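You operate a simulated robot arm through the tools that you are given. There is no shell and no other tool. Be economical: measure what you need, move in short steps, check, and stop when the job is done.

Carry out the task below with a simulated robot arm. There is one attempt and no reset: what you move stays moved.

TASK
Lift the yellow lid open.
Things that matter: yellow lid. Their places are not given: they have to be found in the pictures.

It is judged by the outcome, as a careful person would: the job done as asked, and still so three seconds after it is handed in. It fails if anything else is knocked over, pushed out of place, dropped, spilled or broken.

THE ROBOT
A 6-joint arm with a two-finger parallel gripper, fixed in place. Base frame: the origin is at the foot of the arm, x ahead of it, y to its left, z up. Lengths are in mm, angles in degrees, forces in N, time in s.
With the tool pointing down near the work surface it reaches from about 240 to 660 mm from the base axis. Its first joint turns from -66.0 to 66.0 degrees. Payload 2.9 kg.
Tool frame: the origin (TCP) lies between the finger pads and is the grasp point; the fingertips stand 30 mm ahead of it; z points along the fingers, y is the line along which they close. The gripper opens to 110 mm. The fingers are 20 mm wide and 10 mm thick; the gripper's body (48 by 112 mm) begins 55 mm behind the TCP.
Orientation is that of the tool frame in the base frame, as [roll, pitch, yaw] about the fixed x, y, z axes, in that order (R = Rz(yaw) Ry(pitch) Rx(roll)). With the fingers straight down and closing along the base's y, the tool's x points along the base's -x, its y along +y and its z along -z.

THE INTERFACE
- The arm moves only by the tool drive_tool. Its argument "commands" is a list of rows, each a list of 3 entries, a list of its own where there are three numbers: the shift along the tool's x, y, z in mm, then the turn, a rotation vector about the tool's x, y, z in degrees, then the finger opening in mm, from 0 to 110. In form: [[[x, y, z], [rx, ry, rz], grip], ...]. A call has 1 to 10 rows; each row shifts and turns the commanded pose from where the row before left it, along the tool's axes as they then stand. A row lasts 0.2 s, in which the tool goes at most 50 mm and 8.6 degrees; a call with a longer step from one row to the next is refused whole, and so is a gripper value outside its range. A pose out of reach is approached as far as the arm can. The call stops where the force on the tool passes 40 N (or 10 N more than at its start, if that is more) or the arm is blocked; 0.2 s more then pass. The fingers move at their own pace (about 108 mm/s each) and stop on an object; they squeeze with about 28 N. The grip force told is the motor's: it shows also when the fingers shut on nothing. Time passes only in rows, and 0.2 s behind the last, so rows that do not move let the fingers close. It gives the time, the measured TCP pose, the force on the tool (base axes), the opening and the grip force at its end, in the units of the frame above (readings bear some noise).
- Cameras (640 x 400 px; columns grow to the right, rows downward): "scene" is fixed at [49.8, 420.8, 1405.8]; the picture's right is [-0.94, -0.35, 0.00], its down [-0.12, 0.33, -0.94] and it looks along [0.33, -0.88, -0.35] (base axes); focal length 353 px, centre (320, 200). "wrist" rides on the gripper at [-36, 0, -57] in the tool frame; the picture's right is [0.00, -1.00, 0.00], its down [0.97, 0.00, -0.24] and it looks along [0.24, 0.00, 0.97] (tool axes); focal length 218 px, centre (320, 200).
- snapshot(camera): a new picture of that camera. No time passes.
- locate(camera, pixels): for up to 12 pixels [column, row] of the newest picture of that camera ("zoom" is the newest enlarged one), the place [x, y, z] in the base frame of the surface seen there, good to about 2 mm, but the place of the scene camera against the robot may be out by one fixed shift of up to 12 mm in any direction. No time passes.
- enlarge(camera, box): a new picture of the part [left, top, right, bottom] of that camera's present view, enlarged. No time passes.
- hand_in(): hands the job in; it is judged then, once.

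Work in short steps. Measure before you move; look again where a grasp or a placing could have gone wrong, and mend it. You have 60 turns and 22 pictures in all, the two below and enlarged ones among them. Open the gripper and draw the arm clear of the work before you hand the job in, unless the task says otherwise; then end with one line.

The tools are called by a JSON object that holds its "api" and its "payload". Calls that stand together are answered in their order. drive_tool: Moves the arm, as the interface text tells. Its arguments: {"type":"object","properties":{"commands":{"type":"array","items":{"type":"array"}}},"required":["commands"]} The other tools are called the same way: snapshot (camera) takes a picture; locate (camera, pixels) gives the place of the surface under pixels of a picture; enlarge (camera, box) takes an enlarged picture of a part of a camera's view; hand_in () hands the job in.

At the start:

```text
t: 0.0
eef_pos: [240.6, -207.8, 1270.1]
ee_rot: [180.0, -0.1, 180.0]
ft_force: [1.1, -0.8, 0.5]
grip_width: 110.1
grip_force: 0.0
```

scene: 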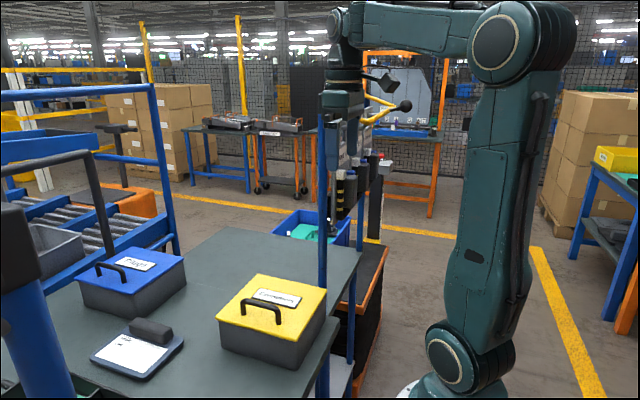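
wrist: 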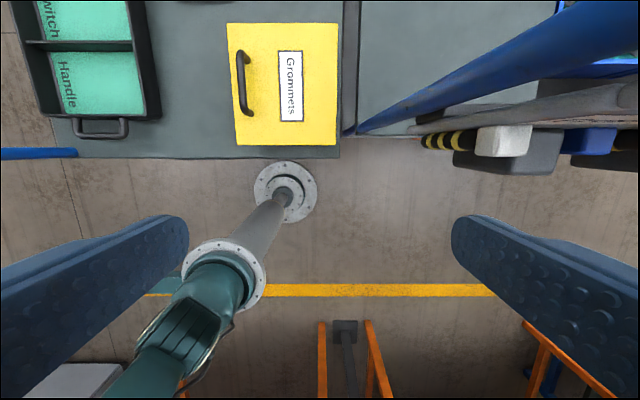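

The yellow lid is at scene (272,305) with a black handle on its near-left side. I'll enlarge both views to measure it.

{"api": "enlarge", "payload": {"camera": "scene", "box": [190, 250, 350, 400]}}

{"api": "locate", "payload": {"camera": "wrist", "pixels": [[230, 25], [336, 25], [336, 144], [236, 144], [240, 54], [244, 84], [248, 114], [290, 85], [260, 85], [180, 100], [232, 85]]}}

{"api": "locate", "payload": {"camera": "scene", "pixels": [[218, 318], [257, 275], [326, 290], [295, 343], [243, 301], [262, 302], [280, 321], [275, 298], [222, 345], [293, 370], [323, 320]]}}

```text
2.67 times, centred on (270, 325) of scene
```

zoom: 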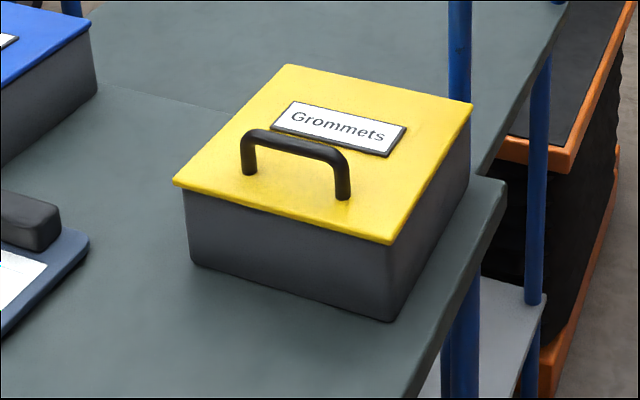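

```text
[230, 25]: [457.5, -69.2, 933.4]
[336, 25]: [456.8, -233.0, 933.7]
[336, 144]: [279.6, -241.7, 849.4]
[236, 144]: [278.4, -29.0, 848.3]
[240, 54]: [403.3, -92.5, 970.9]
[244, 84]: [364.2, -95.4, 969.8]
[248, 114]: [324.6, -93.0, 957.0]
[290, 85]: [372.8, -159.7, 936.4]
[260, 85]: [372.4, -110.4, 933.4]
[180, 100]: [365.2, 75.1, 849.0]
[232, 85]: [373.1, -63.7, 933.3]
```

```text
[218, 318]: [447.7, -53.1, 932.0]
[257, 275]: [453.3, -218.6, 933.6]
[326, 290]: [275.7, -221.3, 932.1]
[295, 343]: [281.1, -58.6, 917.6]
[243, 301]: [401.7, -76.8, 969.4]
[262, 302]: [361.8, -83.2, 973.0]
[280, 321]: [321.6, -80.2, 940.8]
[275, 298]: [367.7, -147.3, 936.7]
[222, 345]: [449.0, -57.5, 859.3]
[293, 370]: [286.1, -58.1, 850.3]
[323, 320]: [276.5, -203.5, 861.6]
```

The lid spans about x 279–457, y −69 to −233, top z 933. The handle bar runs along x at y≈−94, with its top at z≈970, and the hinge is probably at the −y edge. Next I'll check the obstacles on the −y side (post and hanging items) and the hinge.

{"api": "enlarge", "payload": {"camera": "wrist", "box": [210, 0, 640, 270]}}

{"api": "enlarge", "payload": {"camera": "scene", "box": [250, 80, 442, 260]}}

{"api": "locate", "payload": {"camera": "wrist", "pixels": [[365, 122], [450, 87], [550, 45], [620, 15], [440, 140], [500, 140], [500, 160], [590, 140], [600, 95], [345, 80], [450, 40]]}}

{"api": "locate", "payload": {"camera": "scene", "pixels": [[323, 350], [323, 270], [322, 200], [322, 150], [340, 190], [362, 170], [375, 180], [345, 290], [340, 130]]}}

```text
1.48 times, centred on (425, 135) of wrist
```

zoom: 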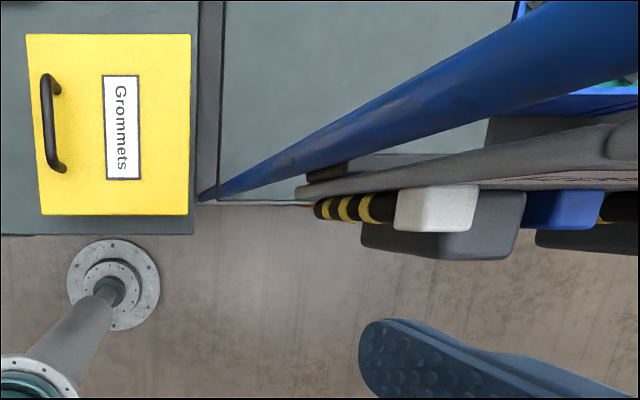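

```text
2.22 times, centred on (346, 170) of scene
```

zoom: 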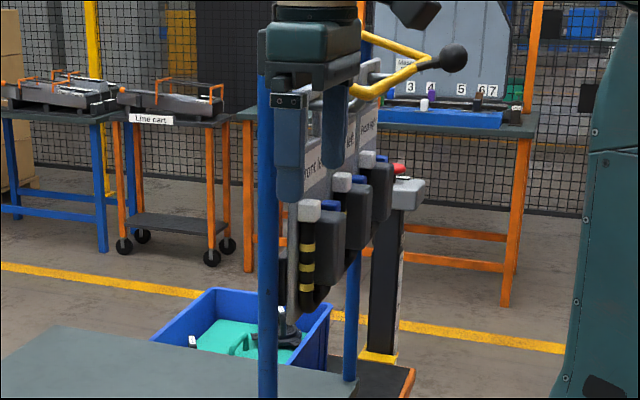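

```text
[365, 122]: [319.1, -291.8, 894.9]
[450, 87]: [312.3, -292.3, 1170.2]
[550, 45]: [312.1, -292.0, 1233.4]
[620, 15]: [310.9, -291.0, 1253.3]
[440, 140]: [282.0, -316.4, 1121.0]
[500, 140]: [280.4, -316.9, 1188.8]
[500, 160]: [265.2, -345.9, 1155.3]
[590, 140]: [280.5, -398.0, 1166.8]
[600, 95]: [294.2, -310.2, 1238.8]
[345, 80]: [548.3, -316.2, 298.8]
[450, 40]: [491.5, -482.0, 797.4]
```

```text
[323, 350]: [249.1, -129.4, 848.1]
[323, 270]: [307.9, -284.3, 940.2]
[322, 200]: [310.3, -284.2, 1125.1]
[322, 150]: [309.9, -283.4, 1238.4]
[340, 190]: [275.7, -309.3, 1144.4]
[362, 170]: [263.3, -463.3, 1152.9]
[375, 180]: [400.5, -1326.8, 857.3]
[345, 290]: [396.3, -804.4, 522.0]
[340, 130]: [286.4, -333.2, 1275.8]
```

The post stands at about (312, −292) and rises past z 1350, and the panel is behind it at x<295. I'll grip the handle at x≈372 with the tool leaned 15° so its body sits toward +x, clear of the post. First I'll move above the handle.

{"api": "drive_tool", "payload": {"commands": [[[-19.6, 16.3, 30], [0, 0, 0], 110], [[-19.6, 16.3, 30], [0, 0, 0], 110], [[-19.6, 16.3, 30], [0, 0, 0], 110], [[-19.6, 16.3, 30], [0, 0, 0], 110], [[-19.6, 16.3, 30], [0, 0, 0], 110], [[-19.6, 16.3, 30], [0, 0, 0], 110], [[-19.6, 16.3, 30], [0, 0, 0], 110], [[0, 0, 0], [0, 7.5, 0], 110], [[0, 0, 0], [0, 7.5, 0], 110], [[0, 0, 0], [0, 0, 0], 110]]}}

{"api": "snapshot", "payload": {"camera": "wrist"}}

{"api": "snapshot", "payload": {"camera": "scene"}}

```text
t: 2.2
eef_pos: [377.1, -91.6, 1059.5]
ee_rot: [-180.0, -15.1, -180.0]
ft_force: [0.2, 0.6, 0.3]
grip_width: 110.1
grip_force: 0.1
```

```text
16 pictures are left
```

wrist: 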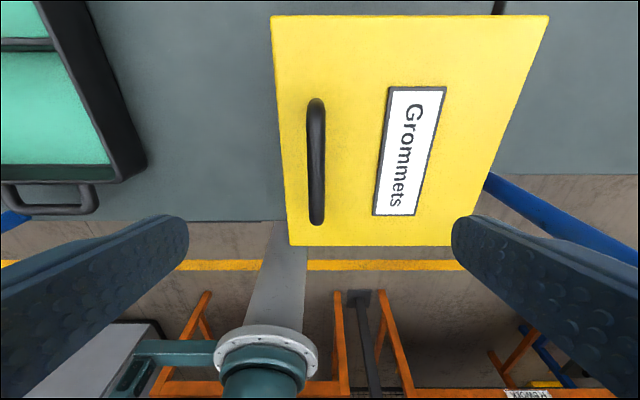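

```text
15 pictures are left
```

scene: 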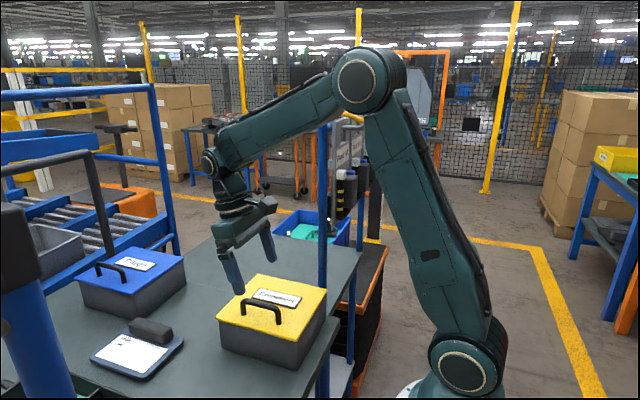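

The handle bar is at wrist (316,100–222), nearly under the TCP. I'll measure it from here.

{"api": "locate", "payload": {"camera": "wrist", "pixels": [[316, 105], [310, 140], [316, 140], [322, 140], [315, 170], [315, 200], [317, 218], [300, 160], [284, 200], [520, 100]]}}

```text
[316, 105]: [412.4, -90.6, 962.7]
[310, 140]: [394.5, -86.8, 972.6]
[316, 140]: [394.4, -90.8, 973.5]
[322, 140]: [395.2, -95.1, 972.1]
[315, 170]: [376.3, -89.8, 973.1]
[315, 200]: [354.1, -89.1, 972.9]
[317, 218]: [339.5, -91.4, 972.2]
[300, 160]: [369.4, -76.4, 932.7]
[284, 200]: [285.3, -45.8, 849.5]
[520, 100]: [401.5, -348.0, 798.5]
```

The bar is at y≈−90.5 with its top at z 973 and is 11 mm thick. I'll go down 78 mm and close on it.

{"api": "drive_tool", "payload": {"commands": [[[-7, 1, 26], [0, 0, 0], 110], [[-7, 0, 26], [0, 0, 0], 110], [[-6.2, 0, 23.3], [0, 0, 0], 110], [[0, 0, 0], [0, 0, 0], 60], [[0, 0, 0], [0, 0, 0], 8], [[0, 0, 0], [0, 0, 0], 5], [[0, 0, 0], [0, 0, 0], 5], [[0, 0, 0], [0, 0, 0], 5]]}}

{"api": "enlarge", "payload": {"camera": "scene", "box": [180, 180, 360, 380]}}

```text
t: 4.0
eef_pos: [377.5, -90.2, 983.0]
ee_rot: [179.9, -15.0, -179.9]
ft_force: [1.7, 21.6, 3.6]
grip_width: 11.4
grip_force: 45.0
```

```text
2.00 times, centred on (270, 280) of scene
```

zoom: 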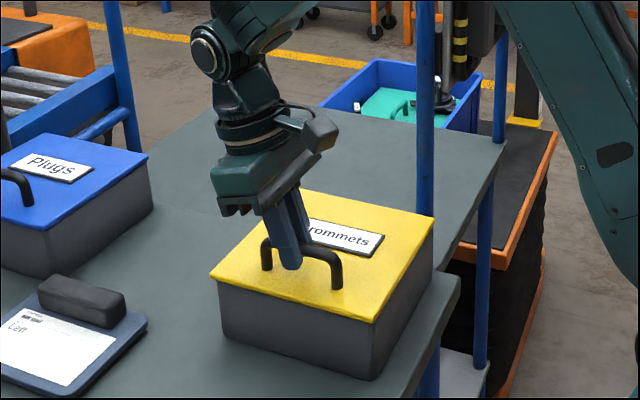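

I have the bar (opening 11.4, grip 45 N). I'll start lifting along the hinge arc by about 10° and check the forces.

{"api": "drive_tool", "payload": {"commands": [[[3.1, -4.0, -11.6], [0, 0, 0], 5], [[3.0, -5.1, -11.2], [0, 0, 0], 5], [[0, 0, 0], [0, 0, 0], 5]]}}

{"api": "enlarge", "payload": {"camera": "scene", "box": [180, 180, 360, 380]}}

```text
t: 4.8
eef_pos: [379.0, -99.6, 1007.3]
ee_rot: [180.0, -14.8, -179.6]
ft_force: [3.6, 32.4, 14.4]
grip_width: 11.3
grip_force: 45.1
```

```text
2.00 times, centred on (270, 280) of scene
```

zoom: 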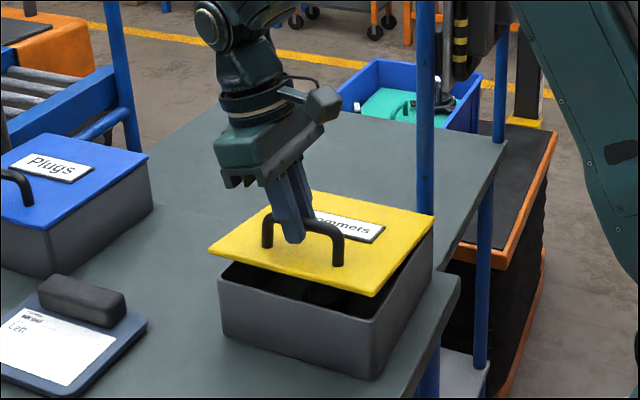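

The lid swings on its −y hinge as expected. A +32 N side load says I'm commanding too far to −y, so I'll bias +3 mm and continue to 20°.

{"api": "drive_tool", "payload": {"commands": [[[0, 3, 0], [0, 0, 0], 5], [[2.9, -6, -10.7], [0, 0, 0], 5], [[2.7, -7, -10.2], [0, 0, 0], 5], [[0, 0, 0], [0, 0, 0], 5]]}}

```text
t: 5.8
eef_pos: [378.6, -109.5, 1027.7]
ee_rot: [-179.9, -15.0, -179.9]
ft_force: [2.8, 26.7, 14.9]
grip_width: 11.5
grip_force: 45.0
```

{"api": "drive_tool", "payload": {"commands": [[[0, 3, 0], [0, 0, 0], 5], [[2.5, -8.1, -9.4], [0, 0, 0], 5], [[2.4, -8.5, -9.0], [0, 0, 0], 5], [[0, 0, 0], [0, 0, 0], 5]]}}

{"api": "snapshot", "payload": {"camera": "scene"}}

```text
t: 6.8
eef_pos: [378.2, -125.4, 1046.9]
ee_rot: [-180.0, -14.9, 179.9]
ft_force: [4.4, 9.9, 8.4]
grip_width: 11.3
grip_force: 44.7
```

```text
12 pictures are left
```

scene: 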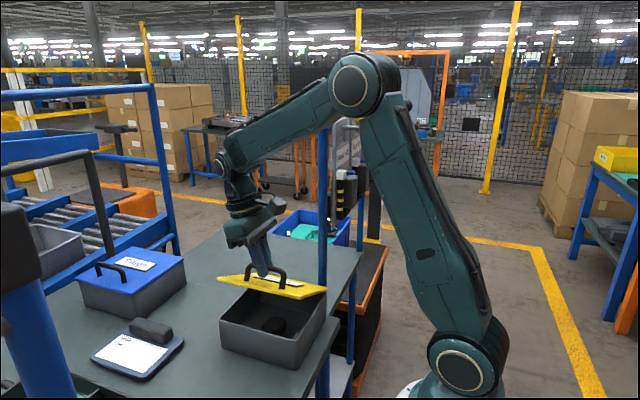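

The lid is at about 30° with low forces, and the bar is turning in the grip. I'll continue to 50°.

{"api": "drive_tool", "payload": {"commands": [[[2.2, -9.4, -8.0], [0, 0, 0], 5], [[1.9, -10.2, -7.4], [0, 0, 0], 5], [[1.7, -10.8, -6.3], [0, 0, 0], 5], [[1.5, -11.3, -5.6], [0, 0, 0], 5], [[0, 0, 0], [0, 0, 0], 5]]}}

```text
t: 8.1
eef_pos: [377.8, -165.2, 1075.7]
ee_rot: [180.0, -14.8, 180.0]
ft_force: [-2.0, 1.8, 4.2]
grip_width: 11.4
grip_force: 45.0
stopped in row 5: the force on the tool passed its limit (the readings are from after the stop); the commanded pose is now the measured one
```

{"api": "drive_tool", "payload": {"commands": [[[1.1, -8, -4.0], [0, 0, 0], 5], [[0.6, -8.2, -2.2], [0, 0, 0], 5], [[0.4, -8.3, -1.5], [0, 0, 0], 5], [[0, 0, 0], [0, 0, 0], 5]]}}

{"api": "snapshot", "payload": {"camera": "scene"}}

```text
t: 9.1
eef_pos: [377.7, -190.0, 1085.5]
ee_rot: [-179.9, -14.7, -179.9]
ft_force: [-3.5, 11.0, 30.7]
grip_width: 11.1
grip_force: 44.4
```

```text
11 pictures are left
```

scene: 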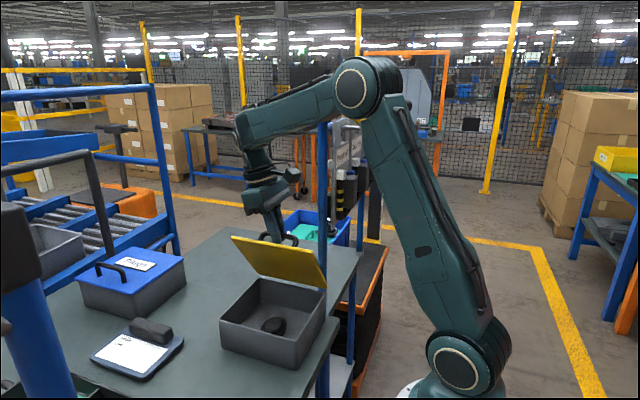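

The lid is at about 60°. The 30 N upward reaction means I'm slightly low, so I'll raise 3 mm and continue toward 75°.

{"api": "drive_tool", "payload": {"commands": [[[0.8, 0, -2.9], [0, 0, 0], 5], [[0.5, -8, -1.6], [0, 0, 0], 5], [[0.3, -8.3, -1.2], [0, 0, 0], 5], [[0.3, -8.3, -1.0], [0, 0, 0], 5], [[0, 0, 0], [0, 0, 0], 5]]}}

```text
t: 10.3
eef_pos: [378.5, -214.7, 1092.1]
ee_rot: [-179.9, -14.8, 180.0]
ft_force: [2.7, 4.2, 18.8]
grip_width: 11.5
grip_force: 45.7
```

Forces have dropped. On to about 80°.

{"api": "drive_tool", "payload": {"commands": [[[0.2, -8.3, -0.7], [0, 0, 0], 5], [[0.1, -8.3, -0.3], [0, 0, 0], 5], [[0, -8.3, 0.2], [0, 0, 0], 5], [[0, 0, 0], [0, 0, 0], 5]]}}

{"api": "snapshot", "payload": {"camera": "scene"}}

```text
t: 11.3
eef_pos: [377.5, -240.4, 1092.0]
ee_rot: [-179.9, -14.7, 180.0]
ft_force: [6.7, 0.3, 30.9]
grip_width: 11.4
grip_force: 44.8
```

```text
10 pictures are left
```

scene: 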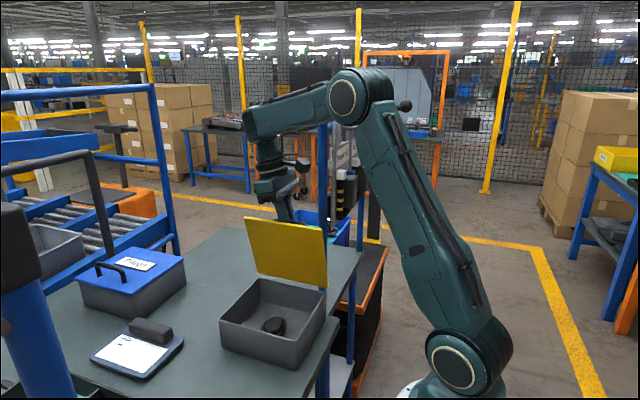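

The lid is at about 80°. I'll check clearance of the arm from the post near scene (322,120) before going on.

{"api": "enlarge", "payload": {"camera": "scene", "box": [230, 60, 390, 300]}}

{"api": "snapshot", "payload": {"camera": "wrist"}}

{"api": "locate", "payload": {"camera": "scene", "pixels": [[300, 100], [312, 118], [322, 150], [295, 185], [275, 190], [322, 130], [290, 120], [265, 150], [300, 165], [250, 222], [318, 232], [325, 286]]}}

```text
1.67 times, centred on (310, 180) of scene
```

zoom: 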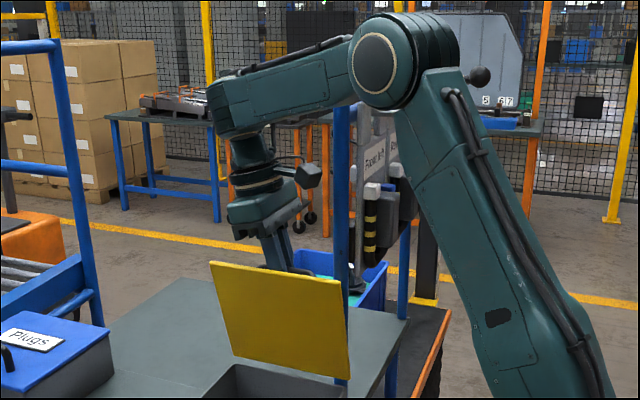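

```text
8 pictures are left
```

wrist: 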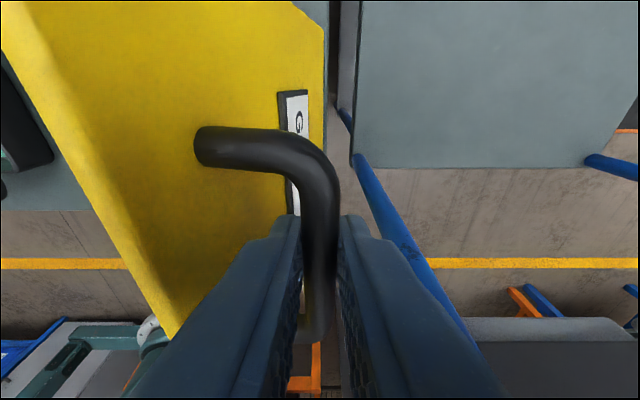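

```text
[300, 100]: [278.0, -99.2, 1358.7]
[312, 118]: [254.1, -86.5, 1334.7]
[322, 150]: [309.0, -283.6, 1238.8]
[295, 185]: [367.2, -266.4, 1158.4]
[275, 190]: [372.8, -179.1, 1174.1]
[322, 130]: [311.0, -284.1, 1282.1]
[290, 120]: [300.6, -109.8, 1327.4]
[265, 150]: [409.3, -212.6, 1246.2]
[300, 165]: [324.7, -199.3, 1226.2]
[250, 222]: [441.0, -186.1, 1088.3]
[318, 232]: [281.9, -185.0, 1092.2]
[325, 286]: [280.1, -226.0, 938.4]
```

The forearm clears the post, but the bracket at about (324, −199, 1226) is drifting toward it. I'll lean the tool another 8° toward +x and raise it 2 mm to relieve the load.

{"api": "drive_tool", "payload": {"commands": [[[0.5, 0, -1.9], [0, 0, 0], 5], [[0.6, 0, 0], [0, 4, 0], 5], [[0.6, 0, 0], [0, 4, 0], 5], [[0, 0, 0], [0, 0, 0], 5]]}}

```text
t: 12.1
eef_pos: [376.5, -246.8, 1092.3]
ee_rot: [-179.1, -17.8, -179.8]
ft_force: [6.8, 0.3, -4.5]
grip_width: 11.5
grip_force: 44.7
stopped in row 3: the force on the tool passed its limit (the readings are from after the stop); the commanded pose is now the measured one
out of reach, approached as far as the arm can: row 2, 3
```

More tilt runs into a joint limit, so I'll keep the present one (17.8°). Loads are low, and I'll continue in −y with small steps.

{"api": "drive_tool", "payload": {"commands": [[[0, -6, 0.5], [0, 0, 0], 5], [[-0.2, -6, 0.9], [0, 0, 0], 5], [[0, 0, 0], [0, 0, 0], 5]]}}

{"api": "enlarge", "payload": {"camera": "scene", "box": [230, 60, 390, 300]}}

```text
t: 12.9
eef_pos: [375.9, -258.1, 1089.6]
ee_rot: [-179.1, -17.7, -179.8]
ft_force: [12.0, 0.8, 5.6]
grip_width: 11.6
grip_force: 45.1
```

```text
1.67 times, centred on (310, 180) of scene
```

zoom: 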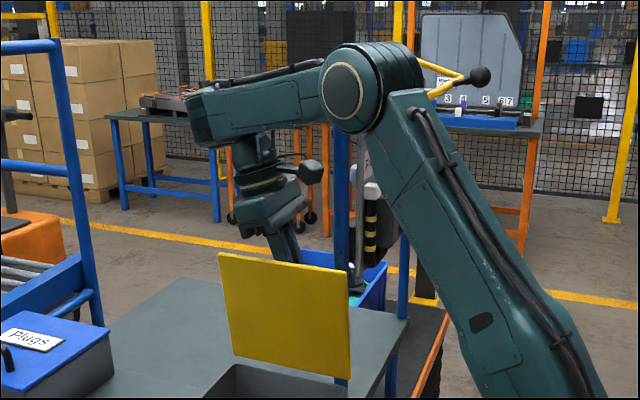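

{"api": "locate", "payload": {"camera": "zoom", "pixels": [[225, 258], [345, 275], [240, 350], [340, 370], [310, 172], [320, 170], [342, 200], [300, 185], [290, 330], [285, 275]]}}

```text
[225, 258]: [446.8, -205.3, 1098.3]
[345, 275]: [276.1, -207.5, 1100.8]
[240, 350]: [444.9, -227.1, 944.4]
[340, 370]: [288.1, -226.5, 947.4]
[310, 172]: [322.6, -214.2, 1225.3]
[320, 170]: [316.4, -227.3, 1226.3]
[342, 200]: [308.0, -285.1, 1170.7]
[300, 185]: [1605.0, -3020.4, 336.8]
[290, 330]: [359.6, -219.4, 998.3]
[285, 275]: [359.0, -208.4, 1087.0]
```

The lid is at about 83°, and the bracket (y≈−227, x≈316) would end up close to the post (308, −285). I'll lean the tool body toward +y by 10° about the bar, which moves the bracket about 23 mm clear.

{"api": "drive_tool", "payload": {"commands": [[[0, 0.9, 0], [3.2, 0, 1.0], 5], [[0, 0.9, 0], [3.2, 0, 1.0], 5], [[0, 0.9, 0], [3.2, 0, 1.0], 5], [[0, 0, 0], [0, 0, 0], 5]]}}

```text
t: 13.9
eef_pos: [375.9, -257.0, 1089.0]
ee_rot: [-168.5, -17.4, 177.1]
ft_force: [13.3, -0.4, 4.8]
grip_width: 11.6
grip_force: 44.8
```

The lean was accepted with low loads. I'll push on to about 89°.

{"api": "drive_tool", "payload": {"commands": [[[-0.7, -6.6, 2.2], [0, 0, 0], 5], [[-0.8, -6.6, 2.8], [0, 0, 0], 5], [[0, 0, 0], [0, 0, 0], 5]]}}

```text
t: 14.7
eef_pos: [375.6, -270.1, 1087.6]
ee_rot: [-168.4, -17.4, 177.1]
ft_force: [12.0, -0.5, 7.7]
grip_width: 11.4
grip_force: 45.1
```

{"api": "drive_tool", "payload": {"commands": [[[-0.8, -6.6, 2.8], [0, 0, 0], 5], [[-0.8, -6.0, 3], [0, 0, 0], 5], [[0, 0, 0], [0, 0, 0], 5]]}}

{"api": "enlarge", "payload": {"camera": "scene", "box": [230, 60, 390, 300]}}

{"api": "locate", "payload": {"camera": "zoom", "pixels": [[230, 258], [340, 275], [243, 345], [335, 365], [320, 172], [328, 172], [342, 215], [290, 330], [285, 275]]}}

```text
t: 15.5
eef_pos: [374.6, -284.0, 1081.6]
ee_rot: [-168.6, -17.4, 177.2]
ft_force: [16.6, -0.3, 1.0]
grip_width: 11.4
grip_force: 45.7
```

```text
1.67 times, centred on (310, 180) of scene
```

zoom: 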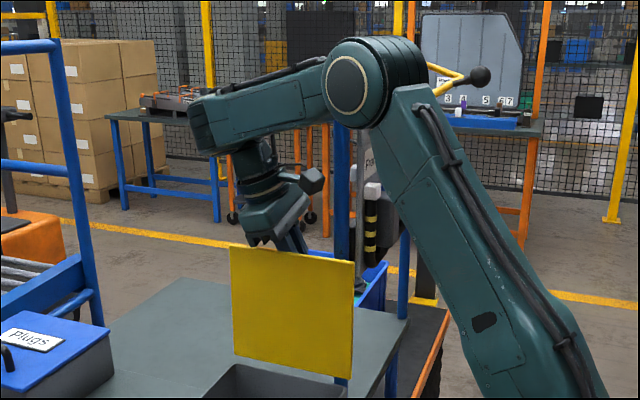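

```text
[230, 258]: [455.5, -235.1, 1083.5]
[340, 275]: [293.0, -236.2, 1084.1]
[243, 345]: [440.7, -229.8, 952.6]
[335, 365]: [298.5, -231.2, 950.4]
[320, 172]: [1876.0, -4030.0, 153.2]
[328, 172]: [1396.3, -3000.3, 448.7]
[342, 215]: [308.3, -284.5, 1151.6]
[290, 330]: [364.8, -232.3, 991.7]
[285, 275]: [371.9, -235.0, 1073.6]
```

The lid is now at about 92°, past vertical. I'll check the bracket clearance before adding a few more degrees.

{"api": "locate", "payload": {"camera": "zoom", "pixels": [[308, 178], [314, 175], [318, 185], [312, 188], [275, 225], [335, 160]]}}

```text
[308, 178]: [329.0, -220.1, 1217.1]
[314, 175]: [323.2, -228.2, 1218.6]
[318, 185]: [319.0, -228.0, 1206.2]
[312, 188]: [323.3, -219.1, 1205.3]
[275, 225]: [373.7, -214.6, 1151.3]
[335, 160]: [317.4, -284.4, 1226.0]
```

There is still more than 30 mm of room. I'll take the lid on to about 99°.

{"api": "drive_tool", "payload": {"commands": [[[-0.9, -5, 2.6], [0, 0, 0], 5], [[-0.9, -5, 3.0], [0, 0, 0], 5], [[-1, -4.8, 3.4], [0, 0, 0], 5], [[0, 0, 0], [0, 0, 0], 5]]}}

```text
t: 16.4
eef_pos: [375.6, -294.1, 1079.2]
ee_rot: [-169.2, -17.5, 177.1]
ft_force: [-2.6, 8.1, 4.0]
grip_width: 11.5
grip_force: 45.0
stopped in row 4: the force on the tool passed its limit (the readings are from after the stop); the commanded pose is now the measured one
```

The arm met resistance at about 95°, which is likely the hinge stop. I'll open the fingers slightly and see whether the lid stays.

{"api": "drive_tool", "payload": {"commands": [[[0, 0, 0], [0, 0, 0], 22], [[0, 0, 0], [0, 0, 0], 22], [[0, 0, 0], [0, 0, 0], 22], [[0, 0, 0], [0, 0, 0], 22], [[0, 0, 0], [0, 0, 0], 22]]}}

{"api": "snapshot", "payload": {"camera": "wrist"}}

{"api": "enlarge", "payload": {"camera": "scene", "box": [230, 60, 390, 300]}}

{"api": "locate", "payload": {"camera": "zoom", "pixels": [[240, 262], [340, 280], [243, 345], [335, 365]]}}

```text
t: 17.6
eef_pos: [375.5, -295.4, 1078.6]
ee_rot: [-169.1, -17.4, 177.0]
ft_force: [-0.3, -1.1, 0.2]
grip_width: 21.9
grip_force: 0.0
```

```text
5 pictures are left
```

wrist: 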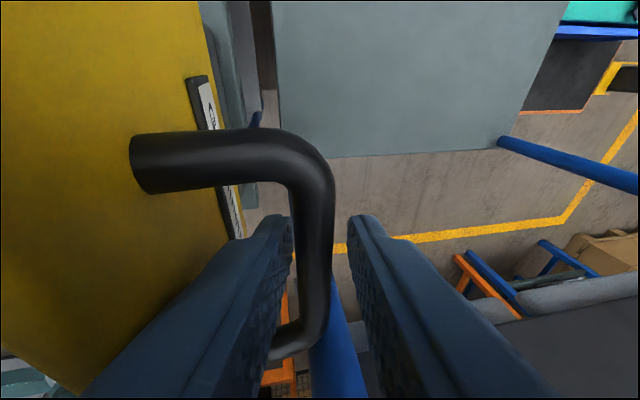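

```text
1.67 times, centred on (310, 180) of scene
```

zoom: 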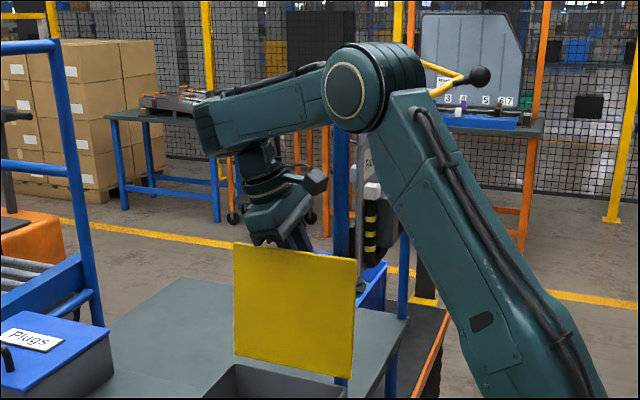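

```text
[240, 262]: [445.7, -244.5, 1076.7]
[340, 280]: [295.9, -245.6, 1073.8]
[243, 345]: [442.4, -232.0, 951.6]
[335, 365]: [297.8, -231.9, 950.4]
```

The fingers are free (21.9 mm, no force) and the lid stands at about 96°. The bar sits close to the +y finger, so I'll centre by 3 mm and withdraw upward in small steps.

{"api": "drive_tool", "payload": {"commands": [[[0, 3, 0], [0, 0, 0], 22], [[2.4, -0.8, -7.6], [0, 0, 0], 22], [[2.4, -0.8, -7.6], [0, 0, 0], 22], [[3, -1, -9.5], [0, 0, 0], 22], [[3, -1, -9.5], [0, 0, 0], 22], [[0, 0, 0], [0, 0, 0], 22]]}}

{"api": "snapshot", "payload": {"camera": "wrist"}}

```text
t: 19.0
eef_pos: [375.4, -288.3, 1114.4]
ee_rot: [-169.0, -17.2, 177.2]
ft_force: [-0.6, 0.5, 0.5]
grip_width: 22.0
grip_force: 0.1
```

```text
3 pictures are left
```

wrist: 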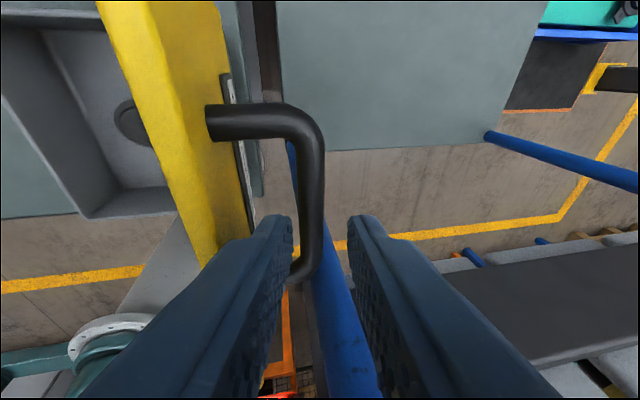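

The lid holds and the fingertips are above the bar. I'll go straight up about 110 mm and then away to +y, well above the lid edge.

{"api": "drive_tool", "payload": {"commands": [[[6, -3.8, -18.7], [0, 0, 0], 22], [[6, -3.8, -18.7], [0, 0, 0], 22], [[6, -3.8, -18.7], [0, 0, 0], 22], [[7, -4.4, -22], [0, 0, 0], 22], [[7, -4.4, -22], [0, 0, 0], 22], [[1, 28, -6], [0, 0, 0], 22], [[1, 28, -6], [0, 0, 0], 22], [[1, 28, -6], [0, 0, 0], 22], [[1, 28, -6], [0, 0, 0], 40], [[0, 0, 0], [0, 0, 0], 60]]}}

{"api": "snapshot", "payload": {"camera": "scene"}}

{"api": "locate", "payload": {"camera": "scene", "pixels": [[260, 235], [310, 240], [280, 230], [275, 265], [310, 270]]}}

```text
t: 20.0
eef_pos: [343.6, -275.5, 1140.9]
ee_rot: [-169.5, -17.0, 178.8]
ft_force: [11.9, -3.1, -2.8]
grip_width: 23.3
grip_force: 1.5
stopped in row 5: the force on the tool passed its limit (the readings are from after the stop); the commanded pose is now the measured one
out of reach, approached as far as the arm can: row 1, 2, 3, 4, 5
```

```text
2 pictures are left
```

scene: 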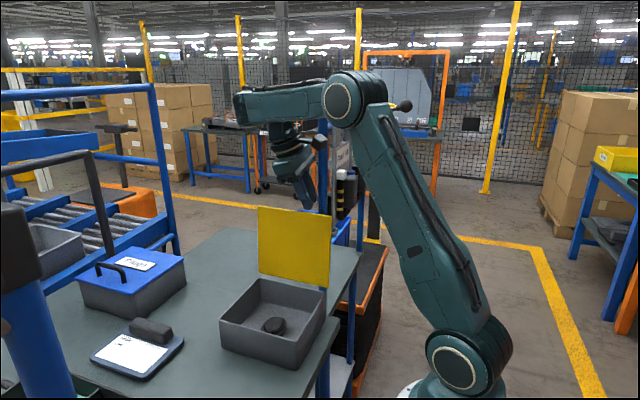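

```text
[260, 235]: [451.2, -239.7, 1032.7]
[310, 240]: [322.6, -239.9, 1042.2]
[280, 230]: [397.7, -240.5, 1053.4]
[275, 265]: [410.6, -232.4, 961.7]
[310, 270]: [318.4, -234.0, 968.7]
```

That vertical retreat ran into a joint limit and the tool drifted to x 343, stopping lightly near the post; the lid is unmoved at about 95°. I'll move +x away from the post first, undoing some of the tilt on the way.

{"api": "drive_tool", "payload": {"commands": [[[-9.5, 0, -2.9], [0, 0, 0], 22], [[-9.5, 0, -2.9], [0, 0, 0], 22], [[-9.5, 0, -2.9], [0, -4, 0], 22], [[0, 0, 0], [0, 0, 0], 22]]}}

```text
t: 20.7
eef_pos: [351.9, -279.0, 1139.7]
ee_rot: [-168.6, -16.6, 177.7]
ft_force: [-5.1, -1.6, 8.6]
grip_width: 20.6
grip_force: 0.0
stopped in row 3: the force on the tool passed its limit (the readings are from after the stop); the commanded pose is now the measured one
out of reach, approached as far as the arm can: row 1, 2
```

{"api": "enlarge", "payload": {"camera": "scene", "box": [230, 70, 350, 250]}}

{"api": "locate", "payload": {"camera": "zoom", "pixels": [[325, 270], [310, 300], [355, 145], [370, 150], [290, 220], [375, 200], [290, 180], [340, 290], [300, 330], [400, 350]]}}

```text
2.22 times, centred on (290, 160) of scene
```

zoom: 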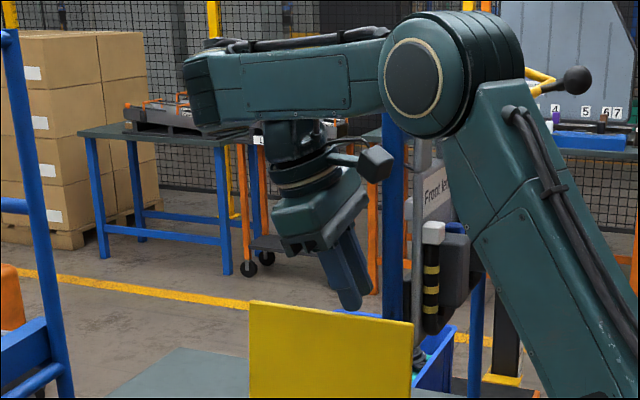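

```text
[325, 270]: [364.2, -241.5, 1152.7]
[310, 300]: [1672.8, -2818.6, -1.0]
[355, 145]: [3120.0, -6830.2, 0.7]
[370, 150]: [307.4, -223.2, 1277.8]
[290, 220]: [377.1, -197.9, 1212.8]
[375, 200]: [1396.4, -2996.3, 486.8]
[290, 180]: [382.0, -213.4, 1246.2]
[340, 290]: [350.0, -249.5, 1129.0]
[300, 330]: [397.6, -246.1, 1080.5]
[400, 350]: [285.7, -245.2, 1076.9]
```

The picture shows the fingers clear above the lid, and the wrist folded close to the forearm because of the tilt. I'll unwind the tilt by swinging the fingers toward +x about the wrist in small steps.

{"api": "drive_tool", "payload": {"commands": [[[-5, 1, 0], [0, -2, 0], 22], [[-5, 1, -1], [0, -2, 0], 22], [[-5, 1, -1], [0, -2, 0], 22], [[0, 0, 0], [0, 0, 0], 22]]}}

```text
t: 21.3
eef_pos: [360.8, -277.0, 1139.3]
ee_rot: [-168.7, -12.3, 178.0]
ft_force: [-7.0, -1.9, 9.5]
grip_width: 20.3
grip_force: 0.1
stopped in row 3: the force on the tool passed its limit (the readings are from after the stop); the commanded pose is now the measured one
```

The tilt is unwinding. Next are small steps up and to +y.

{"api": "drive_tool", "payload": {"commands": [[[1.7, 3.4, -8.6], [0, 0, 0], 22], [[1.7, 3.4, -8.6], [0, 0, 0], 22], [[0, 0, 0], [0, 0, 0], 22]]}}

```text
t: 22.1
eef_pos: [362.3, -267.5, 1154.0]
ee_rot: [-168.8, -12.5, 178.1]
ft_force: [1.1, -0.3, 0.0]
grip_width: 22.2
grip_force: 0.0
```

Free now with zero force. I'll unwind a bit more tilt, rise, and move over to +y.

{"api": "drive_tool", "payload": {"commands": [[[-6, 2, -4], [0, -3, 0], 22], [[-6, 2, -4], [0, -3, 0], 22], [[2, 2, -12], [0, 0, 0], 22], [[2, 2, -12], [0, 0, 0], 22], [[1, 10, -10], [0, 0, 0], 22], [[1, 15, -6], [0, 0, 0], 22], [[0, 20, -5], [0, 0, 0], 22], [[0, 20, -5], [0, 0, 0], 22], [[0, 0, 0], [0, 0, 0], 22]]}}

```text
t: 24.1
eef_pos: [374.3, -184.3, 1195.2]
ee_rot: [-169.0, -6.7, 179.2]
ft_force: [0.5, -0.4, -0.4]
grip_width: 22.0
grip_force: 0.2
```

{"api": "drive_tool", "payload": {"commands": [[[0, 25, -10], [0, 0, 0], 22], [[0, 25, -10], [0, 0, 0], 22], [[0, 25, -10], [0, 0, 0], 60], [[0, 25, -10], [0, 0, 0], 110], [[0, 0, 0], [0, 0, 0], 110], [[0, 0, 0], [0, 0, 0], 110]]}}

{"api": "snapshot", "payload": {"camera": "scene"}}

{"api": "locate", "payload": {"camera": "scene", "pixels": [[265, 215], [320, 225], [268, 268], [315, 280], [322, 180]]}}

```text
t: 25.5
eef_pos: [371.8, -79.3, 1199.0]
ee_rot: [-169.0, -6.3, 179.3]
ft_force: [-0.8, 0.9, -0.1]
grip_width: 110.0
grip_force: 0.1
out of reach, approached as far as the arm can: row 2, 3, 4
```

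```text
0 pictures are left
```

scene: 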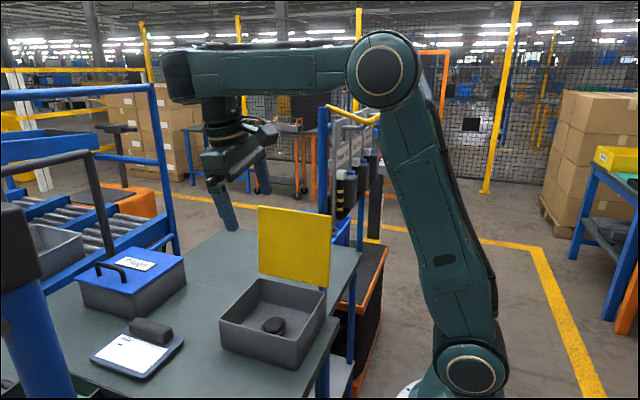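

```text
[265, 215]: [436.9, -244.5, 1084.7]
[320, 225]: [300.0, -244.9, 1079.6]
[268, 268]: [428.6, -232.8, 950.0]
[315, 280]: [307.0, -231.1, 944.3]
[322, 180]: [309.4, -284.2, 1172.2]
```

The lid stands open at about 95° on its own, the post is where it was (309, −284), nothing else has moved, and the arm is clear with the gripper open. Handing in.

{"api": "hand_in", "payload": {}}

```text
The job is handed in.
```

The yellow lid is open and standing on its own at about 95°, with the gripper open and the arm clear. While withdrawing, the tool stopped on the force limit near the blue post and may have touched it, but in the last picture the post and everything else on the bench are where they were.
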